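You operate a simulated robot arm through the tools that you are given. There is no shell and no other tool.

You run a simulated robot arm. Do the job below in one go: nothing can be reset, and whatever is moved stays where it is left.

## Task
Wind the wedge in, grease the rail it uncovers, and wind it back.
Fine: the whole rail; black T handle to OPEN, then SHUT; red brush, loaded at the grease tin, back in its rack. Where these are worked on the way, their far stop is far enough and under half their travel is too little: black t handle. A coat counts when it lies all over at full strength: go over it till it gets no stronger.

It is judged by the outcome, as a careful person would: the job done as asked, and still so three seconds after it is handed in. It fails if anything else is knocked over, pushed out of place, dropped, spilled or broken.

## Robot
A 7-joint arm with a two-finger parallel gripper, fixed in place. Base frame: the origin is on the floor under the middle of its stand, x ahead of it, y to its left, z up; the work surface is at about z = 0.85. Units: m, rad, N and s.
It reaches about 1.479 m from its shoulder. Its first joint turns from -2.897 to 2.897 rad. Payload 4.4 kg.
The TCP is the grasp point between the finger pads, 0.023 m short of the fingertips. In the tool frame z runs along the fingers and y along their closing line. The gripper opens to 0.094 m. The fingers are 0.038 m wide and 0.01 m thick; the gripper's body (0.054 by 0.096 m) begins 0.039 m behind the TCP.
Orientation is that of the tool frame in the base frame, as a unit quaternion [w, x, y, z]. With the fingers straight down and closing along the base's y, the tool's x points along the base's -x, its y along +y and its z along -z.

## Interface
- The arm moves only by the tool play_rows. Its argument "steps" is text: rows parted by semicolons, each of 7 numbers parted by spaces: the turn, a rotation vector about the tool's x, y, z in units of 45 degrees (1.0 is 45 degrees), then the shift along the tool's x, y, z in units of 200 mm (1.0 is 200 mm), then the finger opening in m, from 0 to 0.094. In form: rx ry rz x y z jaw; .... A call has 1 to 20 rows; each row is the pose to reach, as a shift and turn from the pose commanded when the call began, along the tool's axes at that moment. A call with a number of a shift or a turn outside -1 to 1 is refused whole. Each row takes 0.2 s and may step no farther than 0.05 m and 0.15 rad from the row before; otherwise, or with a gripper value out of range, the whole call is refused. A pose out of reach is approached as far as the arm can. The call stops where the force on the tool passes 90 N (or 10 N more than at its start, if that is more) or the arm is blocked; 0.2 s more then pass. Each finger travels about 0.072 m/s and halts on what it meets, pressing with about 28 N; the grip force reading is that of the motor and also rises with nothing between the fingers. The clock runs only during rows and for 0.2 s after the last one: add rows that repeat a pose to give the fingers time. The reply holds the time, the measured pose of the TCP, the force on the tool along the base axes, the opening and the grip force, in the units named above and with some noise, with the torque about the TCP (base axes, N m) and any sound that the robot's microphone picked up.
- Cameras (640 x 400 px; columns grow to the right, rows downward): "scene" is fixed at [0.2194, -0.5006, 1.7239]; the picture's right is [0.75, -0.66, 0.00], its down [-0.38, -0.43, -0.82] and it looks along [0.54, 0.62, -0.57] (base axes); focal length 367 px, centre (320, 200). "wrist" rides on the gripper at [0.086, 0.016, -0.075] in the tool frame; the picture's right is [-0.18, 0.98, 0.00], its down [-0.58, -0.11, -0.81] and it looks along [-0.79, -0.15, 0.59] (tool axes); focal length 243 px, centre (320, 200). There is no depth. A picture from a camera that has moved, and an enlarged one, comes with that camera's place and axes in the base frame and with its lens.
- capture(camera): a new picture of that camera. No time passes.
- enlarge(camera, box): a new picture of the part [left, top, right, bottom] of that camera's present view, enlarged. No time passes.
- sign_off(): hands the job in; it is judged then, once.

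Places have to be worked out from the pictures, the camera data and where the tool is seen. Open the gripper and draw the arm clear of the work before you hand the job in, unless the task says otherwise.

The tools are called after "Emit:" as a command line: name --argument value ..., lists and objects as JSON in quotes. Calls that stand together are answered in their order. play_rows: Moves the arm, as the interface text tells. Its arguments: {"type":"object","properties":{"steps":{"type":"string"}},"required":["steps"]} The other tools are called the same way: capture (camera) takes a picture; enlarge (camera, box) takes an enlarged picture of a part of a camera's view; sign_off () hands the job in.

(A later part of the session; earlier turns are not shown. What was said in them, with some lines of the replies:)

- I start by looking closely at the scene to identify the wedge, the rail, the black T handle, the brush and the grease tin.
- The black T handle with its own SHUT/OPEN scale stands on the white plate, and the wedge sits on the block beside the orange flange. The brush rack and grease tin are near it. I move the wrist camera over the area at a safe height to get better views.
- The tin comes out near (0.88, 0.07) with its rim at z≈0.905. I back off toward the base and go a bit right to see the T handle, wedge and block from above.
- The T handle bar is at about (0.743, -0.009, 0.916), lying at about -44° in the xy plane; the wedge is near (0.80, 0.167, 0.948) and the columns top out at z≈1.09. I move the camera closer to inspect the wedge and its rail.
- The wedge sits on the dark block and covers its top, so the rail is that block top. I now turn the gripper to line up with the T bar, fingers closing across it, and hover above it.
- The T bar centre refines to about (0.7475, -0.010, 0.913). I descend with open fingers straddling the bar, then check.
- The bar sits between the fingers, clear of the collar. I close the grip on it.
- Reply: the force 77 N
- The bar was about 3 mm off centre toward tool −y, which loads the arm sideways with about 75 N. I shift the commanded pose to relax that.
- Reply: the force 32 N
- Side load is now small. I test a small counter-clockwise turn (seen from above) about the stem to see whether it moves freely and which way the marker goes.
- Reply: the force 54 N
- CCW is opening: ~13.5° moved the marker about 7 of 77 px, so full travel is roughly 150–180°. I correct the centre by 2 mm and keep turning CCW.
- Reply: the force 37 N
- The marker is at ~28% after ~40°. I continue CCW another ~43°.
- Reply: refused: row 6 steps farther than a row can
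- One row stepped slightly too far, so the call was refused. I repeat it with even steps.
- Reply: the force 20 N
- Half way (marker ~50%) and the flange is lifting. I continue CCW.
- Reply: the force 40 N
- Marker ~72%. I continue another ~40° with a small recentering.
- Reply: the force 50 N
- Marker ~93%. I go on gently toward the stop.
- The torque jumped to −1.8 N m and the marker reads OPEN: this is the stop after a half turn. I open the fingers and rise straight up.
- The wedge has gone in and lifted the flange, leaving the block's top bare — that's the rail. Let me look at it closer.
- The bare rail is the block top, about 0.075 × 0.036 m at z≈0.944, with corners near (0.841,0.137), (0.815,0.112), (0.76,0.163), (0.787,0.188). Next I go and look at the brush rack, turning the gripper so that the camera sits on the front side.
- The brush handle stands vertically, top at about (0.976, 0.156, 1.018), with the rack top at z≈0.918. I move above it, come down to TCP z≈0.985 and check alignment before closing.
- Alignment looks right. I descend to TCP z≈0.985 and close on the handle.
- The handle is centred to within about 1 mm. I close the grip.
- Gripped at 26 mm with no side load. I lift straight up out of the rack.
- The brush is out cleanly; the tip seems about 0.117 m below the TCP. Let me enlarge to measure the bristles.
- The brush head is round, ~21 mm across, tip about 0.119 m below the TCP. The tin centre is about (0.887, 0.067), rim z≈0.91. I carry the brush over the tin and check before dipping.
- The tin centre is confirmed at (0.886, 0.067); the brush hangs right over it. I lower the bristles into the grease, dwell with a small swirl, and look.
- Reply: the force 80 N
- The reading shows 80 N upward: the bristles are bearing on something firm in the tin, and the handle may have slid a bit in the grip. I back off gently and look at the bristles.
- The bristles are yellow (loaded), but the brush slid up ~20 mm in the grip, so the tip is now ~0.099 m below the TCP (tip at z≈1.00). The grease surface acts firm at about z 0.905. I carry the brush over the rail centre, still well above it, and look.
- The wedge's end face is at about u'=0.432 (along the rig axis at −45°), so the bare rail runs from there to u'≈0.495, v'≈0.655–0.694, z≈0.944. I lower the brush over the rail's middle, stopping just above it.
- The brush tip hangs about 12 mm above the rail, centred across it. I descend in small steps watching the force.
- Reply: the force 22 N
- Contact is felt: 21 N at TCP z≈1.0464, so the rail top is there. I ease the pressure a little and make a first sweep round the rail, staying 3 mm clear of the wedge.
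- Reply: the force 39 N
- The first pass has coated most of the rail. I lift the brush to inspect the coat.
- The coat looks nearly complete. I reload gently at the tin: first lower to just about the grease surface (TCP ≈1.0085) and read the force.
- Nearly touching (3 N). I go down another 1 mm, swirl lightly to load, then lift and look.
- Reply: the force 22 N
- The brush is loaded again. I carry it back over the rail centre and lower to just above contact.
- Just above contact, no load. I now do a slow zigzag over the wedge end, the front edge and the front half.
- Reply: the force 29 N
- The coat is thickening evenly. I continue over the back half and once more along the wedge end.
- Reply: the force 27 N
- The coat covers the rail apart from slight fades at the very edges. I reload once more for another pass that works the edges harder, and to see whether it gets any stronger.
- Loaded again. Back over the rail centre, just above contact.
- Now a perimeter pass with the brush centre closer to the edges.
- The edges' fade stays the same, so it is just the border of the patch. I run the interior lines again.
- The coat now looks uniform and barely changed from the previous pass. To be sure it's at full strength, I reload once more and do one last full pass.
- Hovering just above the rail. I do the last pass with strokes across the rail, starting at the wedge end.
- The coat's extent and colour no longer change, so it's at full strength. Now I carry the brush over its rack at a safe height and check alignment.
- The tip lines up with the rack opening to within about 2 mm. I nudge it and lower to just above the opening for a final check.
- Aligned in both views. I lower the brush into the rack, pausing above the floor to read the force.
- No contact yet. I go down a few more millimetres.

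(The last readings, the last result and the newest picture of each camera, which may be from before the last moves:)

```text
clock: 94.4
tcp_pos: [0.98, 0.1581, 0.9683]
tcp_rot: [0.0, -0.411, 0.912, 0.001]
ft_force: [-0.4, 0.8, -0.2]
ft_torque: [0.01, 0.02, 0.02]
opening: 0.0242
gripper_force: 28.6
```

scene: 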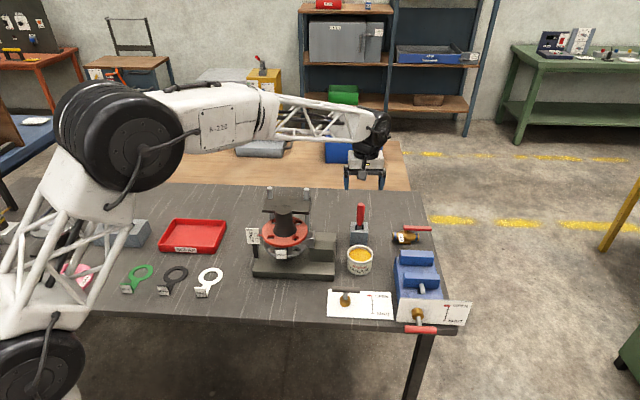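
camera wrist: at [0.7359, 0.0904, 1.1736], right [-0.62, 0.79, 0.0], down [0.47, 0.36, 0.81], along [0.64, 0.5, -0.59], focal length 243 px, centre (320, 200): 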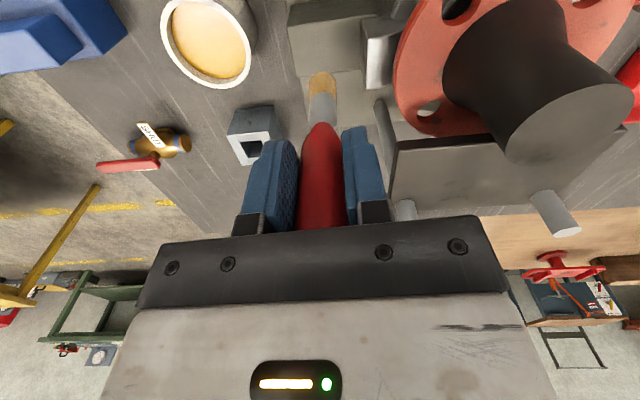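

Emit:
play_rows --steps "0 0 0 0 0 0.006 0; 0 0 0 0 0 0.012 0; 0 0 0 0 0 0.012 0"

Emit:
enlarge --camera "scene" --box '[330, 200, 390, 250]'

```text
clock: 95.2
tcp_pos: [0.9793, 0.1583, 0.9681]
tcp_rot: [0.002, -0.412, 0.911, -0.001]
ft_force: [-3.0, -2.7, 20.4]
ft_torque: [-0.13, 0.25, 0.01]
opening: 0.0246
gripper_force: 27.9
```

```text
8.00 times, centred on (360, 225) of scene
camera zoom: at [0.2194, -0.5006, 1.7239], right [0.75, -0.66, 0.0], down [-0.38, -0.43, -0.82], along [0.54, 0.62, -0.57], focal length 2937 px, centre (0, 0)
```

zoom: 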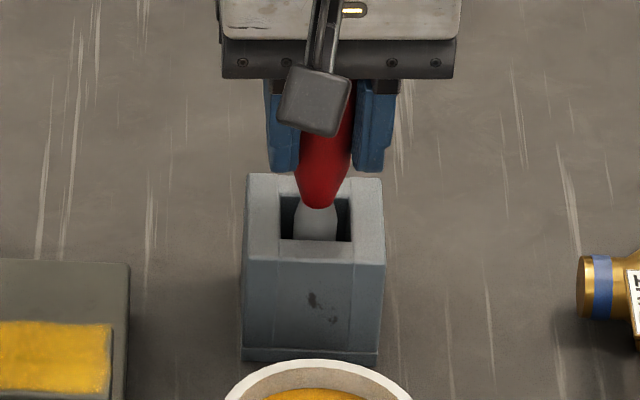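

The brush is on the rack floor (20 N), seated as at the start. I relieve the pressure slightly, open the fingers, and rise straight up.

Emit:
play_rows --steps "0 0 0 0 0 -0.004 0.0; 0 0 0 0 0 -0.004 0.03; 0 0 0 0 0 -0.004 0.05; 0 0 0 0 0 -0.004 0.07; 0 0 0 0 0 -0.004 0.07"

Emit:
enlarge --camera "scene" --box '[330, 200, 390, 250]'

Emit:
capture --camera "wrist"

```text
clock: 96.4
tcp_pos: [0.9785, 0.1575, 0.9687]
tcp_rot: [0.002, -0.412, 0.911, 0.001]
ft_force: [-0.4, -0.8, 24.6]
ft_torque: [0.1, -0.13, -0.01]
opening: 0.0699
gripper_force: 0.0
```

```text
8.00 times, centred on (360, 225) of scene
camera zoom: at [0.2194, -0.5006, 1.7239], right [0.75, -0.66, 0.0], down [-0.38, -0.43, -0.82], along [0.54, 0.62, -0.57], focal length 2937 px, centre (0, 0)
```

zoom: 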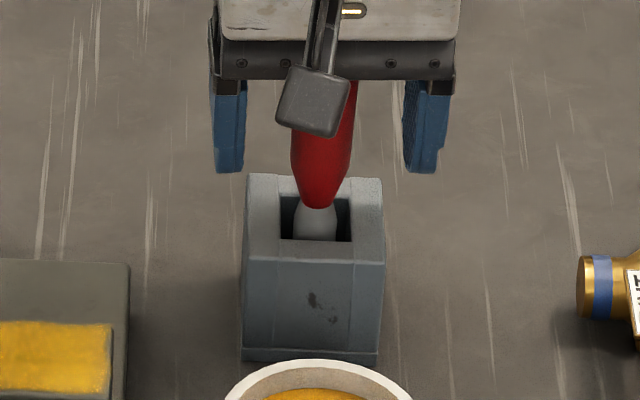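

```text
taken
camera wrist: at [0.9099, 0.1043, 1.0418], right [-0.62, 0.79, 0.0], down [0.46, 0.36, 0.81], along [0.64, 0.5, -0.59], focal length 243 px, centre (320, 200)
```

wrist: 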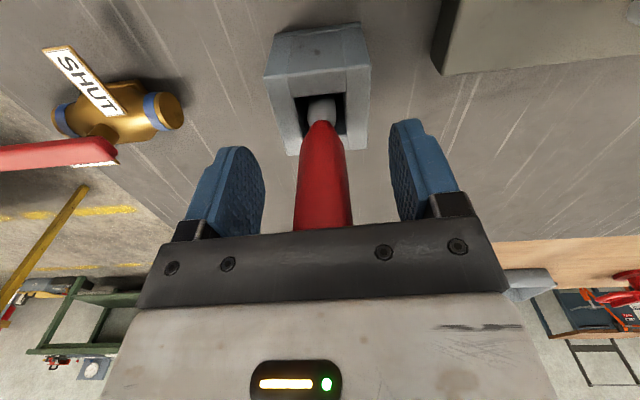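

The palm is lightly resting on the handle top (25 N), so I rise straight up to free it.

Emit:
play_rows --steps "0 0 0 0 0 -0.02 0.08; 0 0 0 0 0 -0.06 0.08; 0 0 0 0 0 -0.15 0.08; 0 0 0 0 0 -0.3 0.08; 0 0 0 0 0 -0.45 0.08; 0 0 0 0 0 -0.6 0.08; 0 0 0 0 0 -0.75 0.08; 0 0 0 0 0 -0.75 0.08"

Emit:
capture --camera "wrist"

Emit:
enlarge --camera "scene" --box '[290, 190, 420, 330]'

```text
clock: 98.2
tcp_pos: [0.9779, 0.1582, 1.1184]
tcp_rot: [0.001, -0.412, 0.911, 0.0]
ft_force: [0.3, -0.2, -0.1]
ft_torque: [0.0, -0.02, 0.0]
opening: 0.0802
gripper_force: 0.1
```

```text
taken
camera wrist: at [0.9093, 0.1045, 1.1918], right [-0.62, 0.79, 0.0], down [0.47, 0.36, 0.81], along [0.64, 0.5, -0.59], focal length 243 px, centre (320, 200)
```

wrist: 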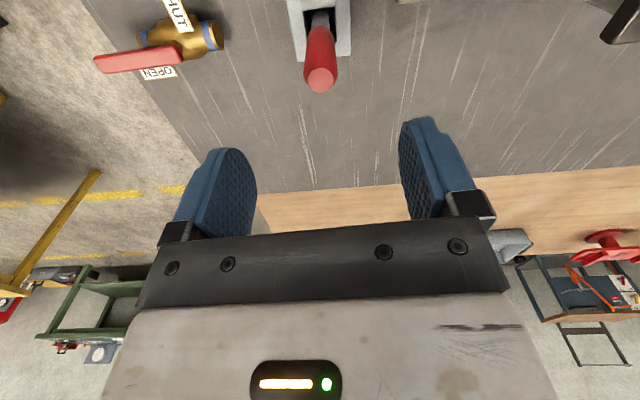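

```text
2.86 times, centred on (355, 260) of scene
camera zoom: at [0.2194, -0.5006, 1.7239], right [0.75, -0.66, 0.0], down [-0.38, -0.43, -0.82], along [0.54, 0.62, -0.57], focal length 1049 px, centre (220, 29)
```

zoom: 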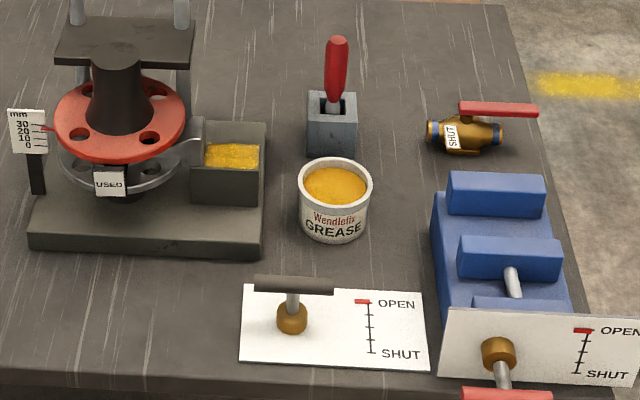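

The brush is back standing in its rack. Before winding back I take one clear look at the whole coat with the wrist camera.

Emit:
play_rows --steps "0 0 0 0.138 0.112 0 0.08; 0 0 0 0.276 0.223 0 0.08; 0 0 0 0.414 0.335 0 0.08; 0 0 0 0.551 0.446 0.05 0.08; 0 0 0 0.689 0.558 0.1 0.08; 0 0 0 0.689 0.558 0.1 0.08"

Emit:
enlarge --camera "wrist" --box '[240, 0, 480, 150]'

Emit:
enlarge --camera "scene" --box '[305, 225, 345, 265]'

```text
clock: 99.6
tcp_pos: [0.8045, 0.1289, 1.0964]
tcp_rot: [0.002, -0.411, 0.911, 0.001]
ft_force: [0.4, 0.2, -0.2]
ft_torque: [0.01, 0.01, 0.02]
opening: 0.0802
gripper_force: 0.1
```

```text
2.67 times, centred on (360, 75) of wrist
camera zoom: at [0.7353, 0.0752, 1.1701], right [-0.62, 0.79, 0.0], down [0.46, 0.36, 0.81], along [0.64, 0.5, -0.59], focal length 647 px, centre (213, 533)
```

zoom: 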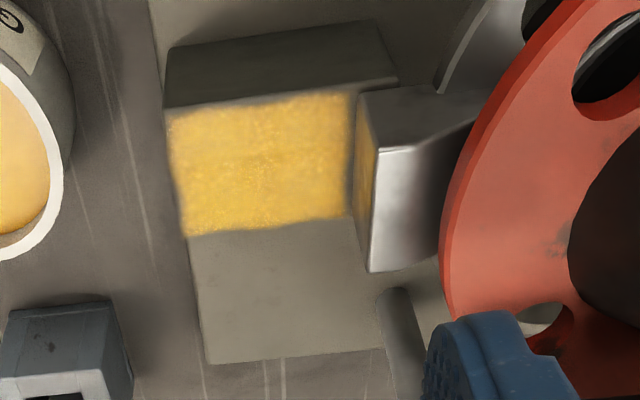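

```text
10.00 times, centred on (325, 245) of scene
camera zoom: at [0.2194, -0.5006, 1.7239], right [0.75, -0.66, 0.0], down [-0.38, -0.43, -0.82], along [0.54, 0.62, -0.57], focal length 3671 px, centre (270, -250)
```

zoom: 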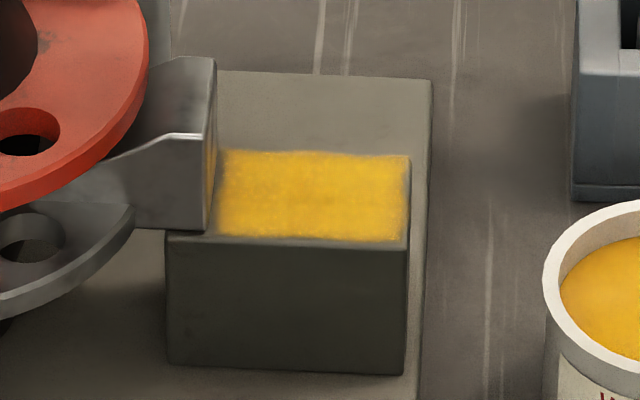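

The coat is even over the whole bare rail. Now I go back to the T handle, turning the gripper to the same orientation in which I left it (θ≈137.5°).

Emit:
play_rows --steps "0 0 -0.124 0.089 -0.031 -0.02 0.06; 0 0 -0.248 0.179 -0.061 -0.02 0.06; 0 0 -0.371 0.268 -0.092 -0.02 0.06; 0 0 -0.495 0.357 -0.123 -0.02 0.06; 0 0 -0.619 0.446 -0.153 -0.02 0.06; 0 0 -0.743 0.536 -0.184 -0.02 0.06; 0 0 -0.866 0.625 -0.214 -0.02 0.06; 0 0 -0.99 0.714 -0.245 -0.02 0.06; 0 0 -0.99 0.714 -0.245 -0.02 0.06"

Emit:
play_rows --steps "0 0 -0.14 0 0 0 0.06; 0 0 -0.28 0 0 0 0.06; 0 0 -0.42 0 0 0 0.06; 0 0 -0.56 0 0 0 0.06; 0 0 -0.7 0 0 0 0.06; 0 0 -0.84 0 0 0 0.06; 0 0 -0.98 0 0 0 0.06; 0 0 -0.98 0 0 0 0.06"

Emit:
capture --camera "wrist"

```text
clock: 101.6
tcp_pos: [0.7458, -0.0118, 1.102]
tcp_rot: [-0.001, 0.726, -0.687, 0.0]
ft_force: [0.6, 1.1, 0.3]
ft_torque: [-0.01, 0.03, -0.02]
opening: 0.06
gripper_force: 0.2
```

```text
clock: 103.4
tcp_pos: [0.7462, -0.0106, 1.1004]
tcp_rot: [-0.001, 0.931, -0.364, 0.0]
ft_force: [0.0, -0.6, 0.4]
ft_torque: [-0.01, 0.04, 0.05]
opening: 0.06
gripper_force: 0.0
```

```text
taken
camera wrist: at [0.799, -0.081, 1.1748], right [-0.8, -0.6, 0.0], down [-0.35, 0.47, 0.81], along [-0.48, 0.65, -0.59], focal length 243 px, centre (320, 200)
```

wrist: 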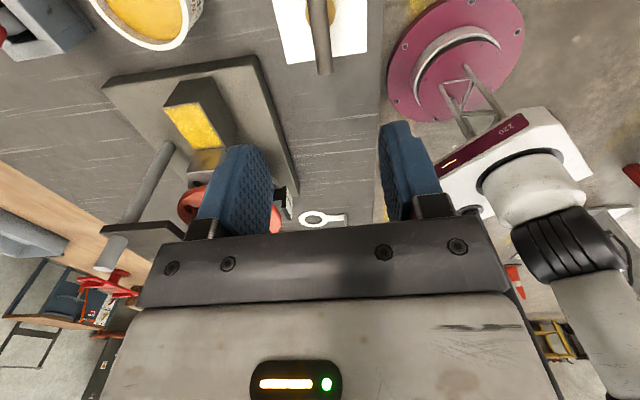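

Same pose as before above the handle. I descend over the bar and check.

Emit:
play_rows --steps "0 0 0 0 0 0.2 0.06; 0 0 0 0 0 0.4 0.06; 0 0 0 0 0 0.6 0.06; 0 0 0 0 0 0.78 0.06; 0 0 0 0 0 0.92 0.06; 0 0 0 0 0 0.92 0.06"

Emit:
capture --camera "wrist"

```text
clock: 104.8
tcp_pos: [0.7462, -0.0109, 0.9178]
tcp_rot: [-0.001, 0.931, -0.364, 0.0]
ft_force: [0.4, 0.0, -0.2]
ft_torque: [0.0, -0.05, 0.04]
opening: 0.06
gripper_force: 0.0
```

```text
taken
camera wrist: at [0.7989, -0.0809, 0.991], right [-0.8, -0.6, 0.0], down [-0.35, 0.47, 0.81], along [-0.48, 0.65, -0.59], focal length 243 px, centre (320, 200)
```

wrist: 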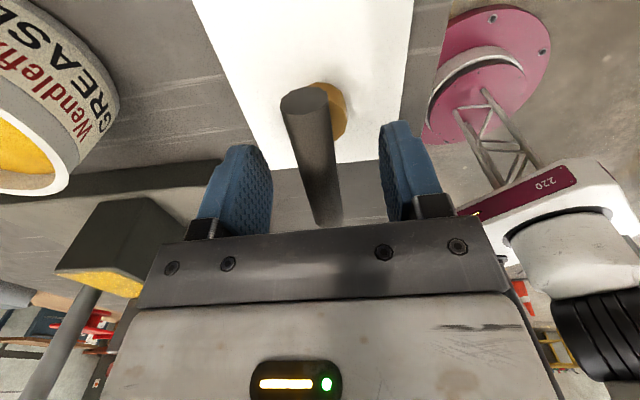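

The bar is centred between the fingers. I close the grip.

Emit:
play_rows --steps "0 0 0 0 0 0 0.0; 0 0 0 0 0 0 0.0; 0 0 0 0 0 0 0.0; 0 0 0 0 0 0 0.0"

```text
clock: 105.8
tcp_pos: [0.7473, -0.0105, 0.9167]
tcp_rot: [0.001, 0.931, -0.365, 0.0]
ft_force: [2.1, 1.2, -2.0]
ft_torque: [0.09, 0.03, -1.77]
opening: 0.0189
gripper_force: 45.2
```

Well gripped with little side load. Now I turn clockwise toward SHUT.

Emit:
play_rows --steps "0 0 0.15 0 0 0 0.0; 0 0 0.3 0 0 0 0.0; 0 0 0.45 0 0 0 0.0; 0 0 0.6 0 0 0 0.0; 0 0 0.75 0 0 0 0.0; 0 0 0.9 0 0 0 0.0; 0 0 0.9 0 0 0 0.0"

Emit:
enlarge --camera "scene" --box '[230, 170, 410, 330]'

```text
clock: 107.4
tcp_pos: [0.7462, -0.0109, 0.9159]
tcp_rot: [-0.001, 0.747, -0.665, 0.0]
ft_force: [-33.1, 12.2, 18.0]
ft_torque: [-0.22, 0.2, -0.1]
opening: 0.018
gripper_force: 45.1
```

```text
2.50 times, centred on (320, 250) of scene
camera zoom: at [0.2194, -0.5006, 1.7239], right [0.75, -0.66, 0.0], down [-0.38, -0.43, -0.82], along [0.54, 0.62, -0.57], focal length 918 px, centre (320, 75)
```

zoom: 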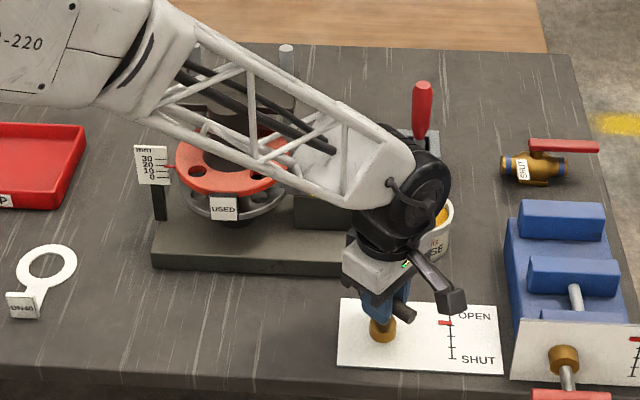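

The marker is coming down and the flange sinking. I continue with a small recentering.

Emit:
play_rows --steps "0 0 0.15 -0.003 0.005 -0.003 0.0; 0 0 0.3 -0.003 0.005 -0.003 0.0; 0 0 0.45 -0.003 0.005 -0.003 0.0; 0 0 0.6 -0.003 0.005 -0.003 0.0; 0 0 0.75 -0.003 0.005 -0.003 0.0; 0 0 0.9 -0.003 0.005 -0.003 0.0; 0 0 0.9 -0.003 0.005 -0.003 0.0"

Emit:
enlarge --camera "scene" --box '[230, 170, 410, 330]'

```text
clock: 109.0
tcp_pos: [0.7458, -0.0107, 0.9173]
tcp_rot: [0.0, -0.471, 0.882, 0.001]
ft_force: [17.7, -12.5, -15.0]
ft_torque: [-0.58, 0.31, -0.14]
opening: 0.0177
gripper_force: 45.3
```

```text
2.50 times, centred on (320, 250) of scene
camera zoom: at [0.2194, -0.5006, 1.7239], right [0.75, -0.66, 0.0], down [-0.38, -0.43, -0.82], along [0.54, 0.62, -0.57], focal length 918 px, centre (320, 75)
```

zoom: 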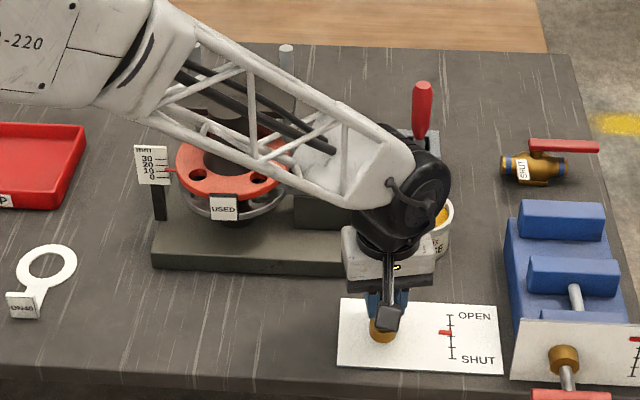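

Good; continuing clockwise.

Emit:
play_rows --steps "0 0 0.15 0 -0.003 0.002 0.0; 0 0 0.3 0 -0.003 0.002 0.0; 0 0 0.45 0 -0.003 0.002 0.0; 0 0 0.6 0 -0.003 0.002 0.0; 0 0 0.75 0 -0.003 0.002 0.0; 0 0 0.9 0 -0.003 0.002 0.0; 0 0 0.9 0 -0.003 0.002 0.0"

Emit:
enlarge --camera "scene" --box '[230, 170, 410, 330]'

```text
clock: 110.6
tcp_pos: [0.7452, -0.0106, 0.9173]
tcp_rot: [0.001, -0.136, 0.991, 0.001]
ft_force: [-10.8, -9.7, 4.6]
ft_torque: [0.19, -0.41, -0.12]
opening: 0.0179
gripper_force: 44.6
```

```text
2.50 times, centred on (320, 250) of scene
camera zoom: at [0.2194, -0.5006, 1.7239], right [0.75, -0.66, 0.0], down [-0.38, -0.43, -0.82], along [0.54, 0.62, -0.57], focal length 918 px, centre (320, 75)
```

zoom: 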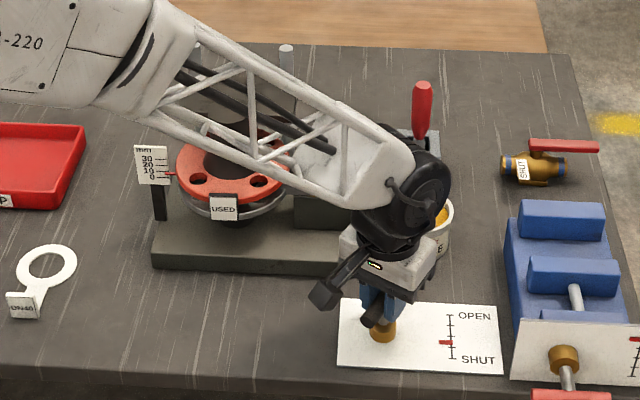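

θ is now ~16°, with ~59° left. I continue another ~40°.

Emit:
play_rows --steps "0 0 0.15 0 0 0 0.0; 0 0 0.3 0 0 0 0.0; 0 0 0.45 0 0 0 0.0; 0 0 0.6 0 0 0 0.0; 0 0 0.75 0 0 0 0.0; 0 0 0.9 0 0 0 0.0; 0 0 0.9 0 0 0 0.0"

Emit:
enlarge --camera "scene" --box '[230, 170, 410, 330]'

```text
clock: 112.2
tcp_pos: [0.7444, -0.011, 0.9178]
tcp_rot: [0.0, 0.215, 0.977, 0.001]
ft_force: [-6.7, 0.2, 9.8]
ft_torque: [-0.18, -0.35, -0.08]
opening: 0.0179
gripper_force: 44.8
```

```text
2.50 times, centred on (320, 250) of scene
camera zoom: at [0.2194, -0.5006, 1.7239], right [0.75, -0.66, 0.0], down [-0.38, -0.43, -0.82], along [0.54, 0.62, -0.57], focal length 918 px, centre (320, 75)
```

zoom: 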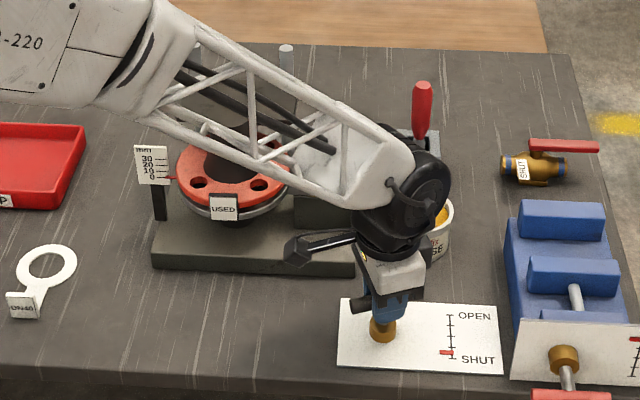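

Marker nearly at SHUT; ~19° to go. I turn gently to the stop.

Emit:
play_rows --steps "0 0 0.12 0 0 0 0.0; 0 0 0.24 0 0 0 0.0; 0 0 0.36 0 0 0 0.0; 0 0 0.44 0 0 0 0.0; 0 0 0.47 0 0 0 0.0; 0 0 0.47 0 0 0 0.0"

Emit:
enlarge --camera "scene" --box '[310, 250, 410, 330]'

```text
clock: 113.6
tcp_pos: [0.7454, -0.0103, 0.9171]
tcp_rot: [0.001, 0.39, 0.921, 0.002]
ft_force: [7.1, 5.5, 7.0]
ft_torque: [-0.2, -0.26, 1.78]
opening: 0.0183
gripper_force: 45.7
```

```text
5.00 times, centred on (360, 290) of scene
camera zoom: at [0.2194, -0.5006, 1.7239], right [0.75, -0.66, 0.0], down [-0.38, -0.43, -0.82], along [0.54, 0.62, -0.57], focal length 1836 px, centre (120, -250)
```

zoom: 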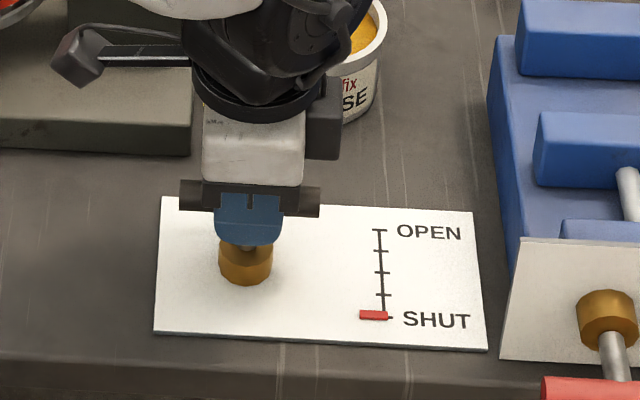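

Torque +1.8 N m and the marker on SHUT: the stop. I release and rise clear.

Emit:
play_rows --steps "0 0 0 0 0 0 0.06; 0 0 0 0 0 0 0.06; 0 0 0 0 0 0 0.06; 0 0 0 0 0 -0.2 0.06; 0 0 0 0 0 -0.4 0.06; 0 0 0 0 0 -0.6 0.06; 0 0 0 0 0 -0.8 0.06; 0 0 0 0 0 -1 0.06; 0 0 0 0 0 -1 0.06"

Emit:
enlarge --camera "scene" --box '[230, 180, 420, 330]'

Emit:
capture --camera "wrist"

```text
clock: 115.6
tcp_pos: [0.745, -0.0123, 1.1172]
tcp_rot: [0.0, 0.39, 0.921, 0.0]
ft_force: [0.0, -0.2, 0.3]
ft_torque: [0.01, 0.0, 0.05]
opening: 0.0599
gripper_force: 0.0
```

```text
2.67 times, centred on (325, 255) of scene
camera zoom: at [0.2194, -0.5006, 1.7239], right [0.75, -0.66, 0.0], down [-0.38, -0.43, -0.82], along [0.54, 0.62, -0.57], focal length 979 px, centre (307, 53)
```

zoom: 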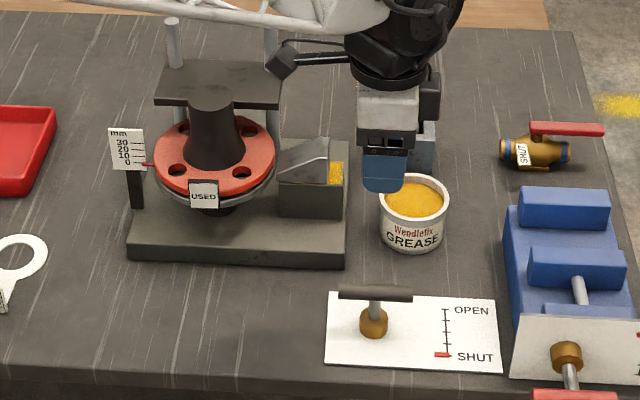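

```text
taken
camera wrist: at [0.6968, 0.0621, 1.1917], right [0.83, 0.55, 0.0], down [0.32, -0.49, 0.81], along [0.45, -0.67, -0.59], focal length 243 px, centre (320, 200)
```

wrist: 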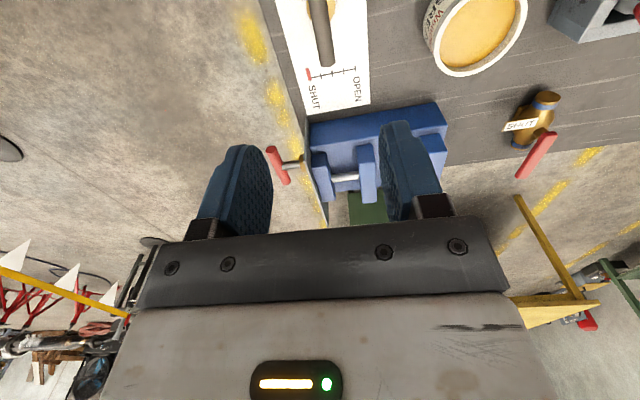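

The handle is at SHUT and the flange reads 0. I compare with the opening picture using the same frame.

Emit:
enlarge --camera "scene" --box '[230, 170, 350, 290]'

Emit:
enlarge --camera "scene" --box '[320, 190, 480, 340]'

```text
3.33 times, centred on (290, 230) of scene
camera zoom: at [0.2194, -0.5006, 1.7239], right [0.75, -0.66, 0.0], down [-0.38, -0.43, -0.82], along [0.54, 0.62, -0.57], focal length 1224 px, centre (420, 100)
```

zoom: 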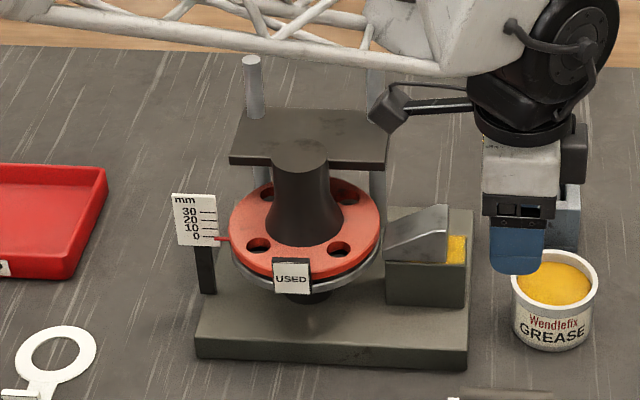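

```text
2.67 times, centred on (400, 265) of scene
camera zoom: at [0.2194, -0.5006, 1.7239], right [0.75, -0.66, 0.0], down [-0.38, -0.43, -0.82], along [0.54, 0.62, -0.57], focal length 979 px, centre (107, 27)
```

zoom: 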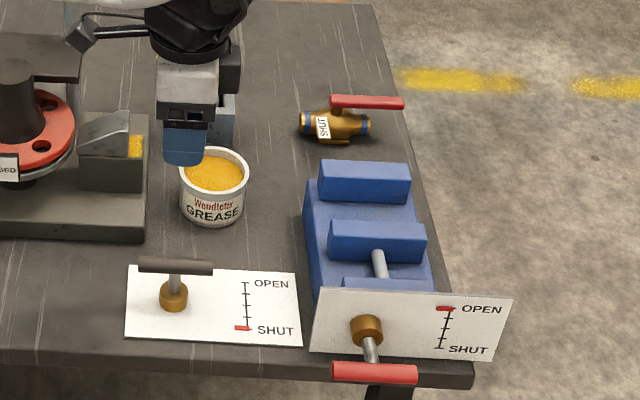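

Everything matches its starting place, the wedge is fully back, and the handle reads SHUT. I raise the arm and draw it clear.

Emit:
play_rows --steps "0 0 0 0 0 -0.2 0.08; 0 0 0 0 0 -0.4 0.08; 0 0 0 0 0 -0.6 0.08; 0 0 0 0 0 -0.8 0.08; 0 0 0 0 0 -1 0.08; 0 0 0 0.15 -0.15 -1 0.08; 0 0 0 0.3 -0.3 -1 0.08; 0 0 0 0.42 -0.43 -1 0.08; 0 0 0 0.42 -0.43 -1 0.08"

Emit:
capture --camera "scene"

Emit:
enlarge --camera "scene" --box '[290, 180, 450, 330]'

```text
clock: 117.6
tcp_pos: [0.6236, -0.01, 1.3175]
tcp_rot: [0.0, 0.39, 0.921, 0.001]
ft_force: [-0.2, -0.6, 0.5]
ft_torque: [0.01, 0.01, -0.01]
opening: 0.0803
gripper_force: 0.0
```

```text
taken
```

scene: 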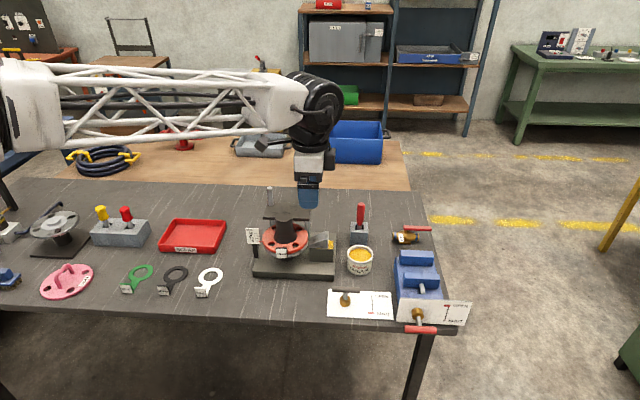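

```text
2.67 times, centred on (370, 255) of scene
camera zoom: at [0.2194, -0.5006, 1.7239], right [0.75, -0.66, 0.0], down [-0.38, -0.43, -0.82], along [0.54, 0.62, -0.57], focal length 979 px, centre (187, 53)
```

zoom: 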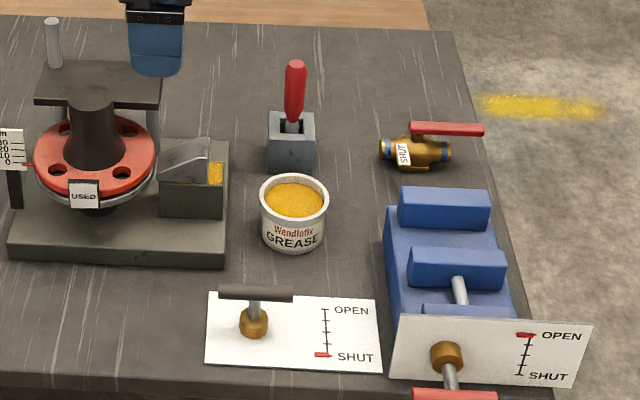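

The wedge is back, the rail is greased, the black T handle is at SHUT, the brush is in its rack, and nothing else has moved. The gripper is open and the arm is clear, so I hand the job in.

Emit:
sign_off

```text
The job is handed in.
```

The wedge has been wound in, the rail it uncovered is greased, and the wedge is wound back. The job is handed in.

- **T handle:** I turned the black T handle to its OPEN stop and later back to its SHUT stop. The marker reads SHUT and the flange gauge reads 0. The wedge sits where it did in the first picture.
- **Grease:** The rail had four loads from the tin, and the last pass made no visible difference to the coat. A thin border around the patch (about 2 mm) stayed bare on every pass. I took that to be the limit of the greased area.
- **Brush:** It slid about 20 mm up in the grip when I first pressed it into the tin, which is firmer than I expected. I allowed for that afterwards, and it is back standing in its rack, still with some grease on the bristles.
- **Surroundings:** In the final pictures nothing else has moved, tipped or spilled. The gripper is open and the arm is clear of the work.
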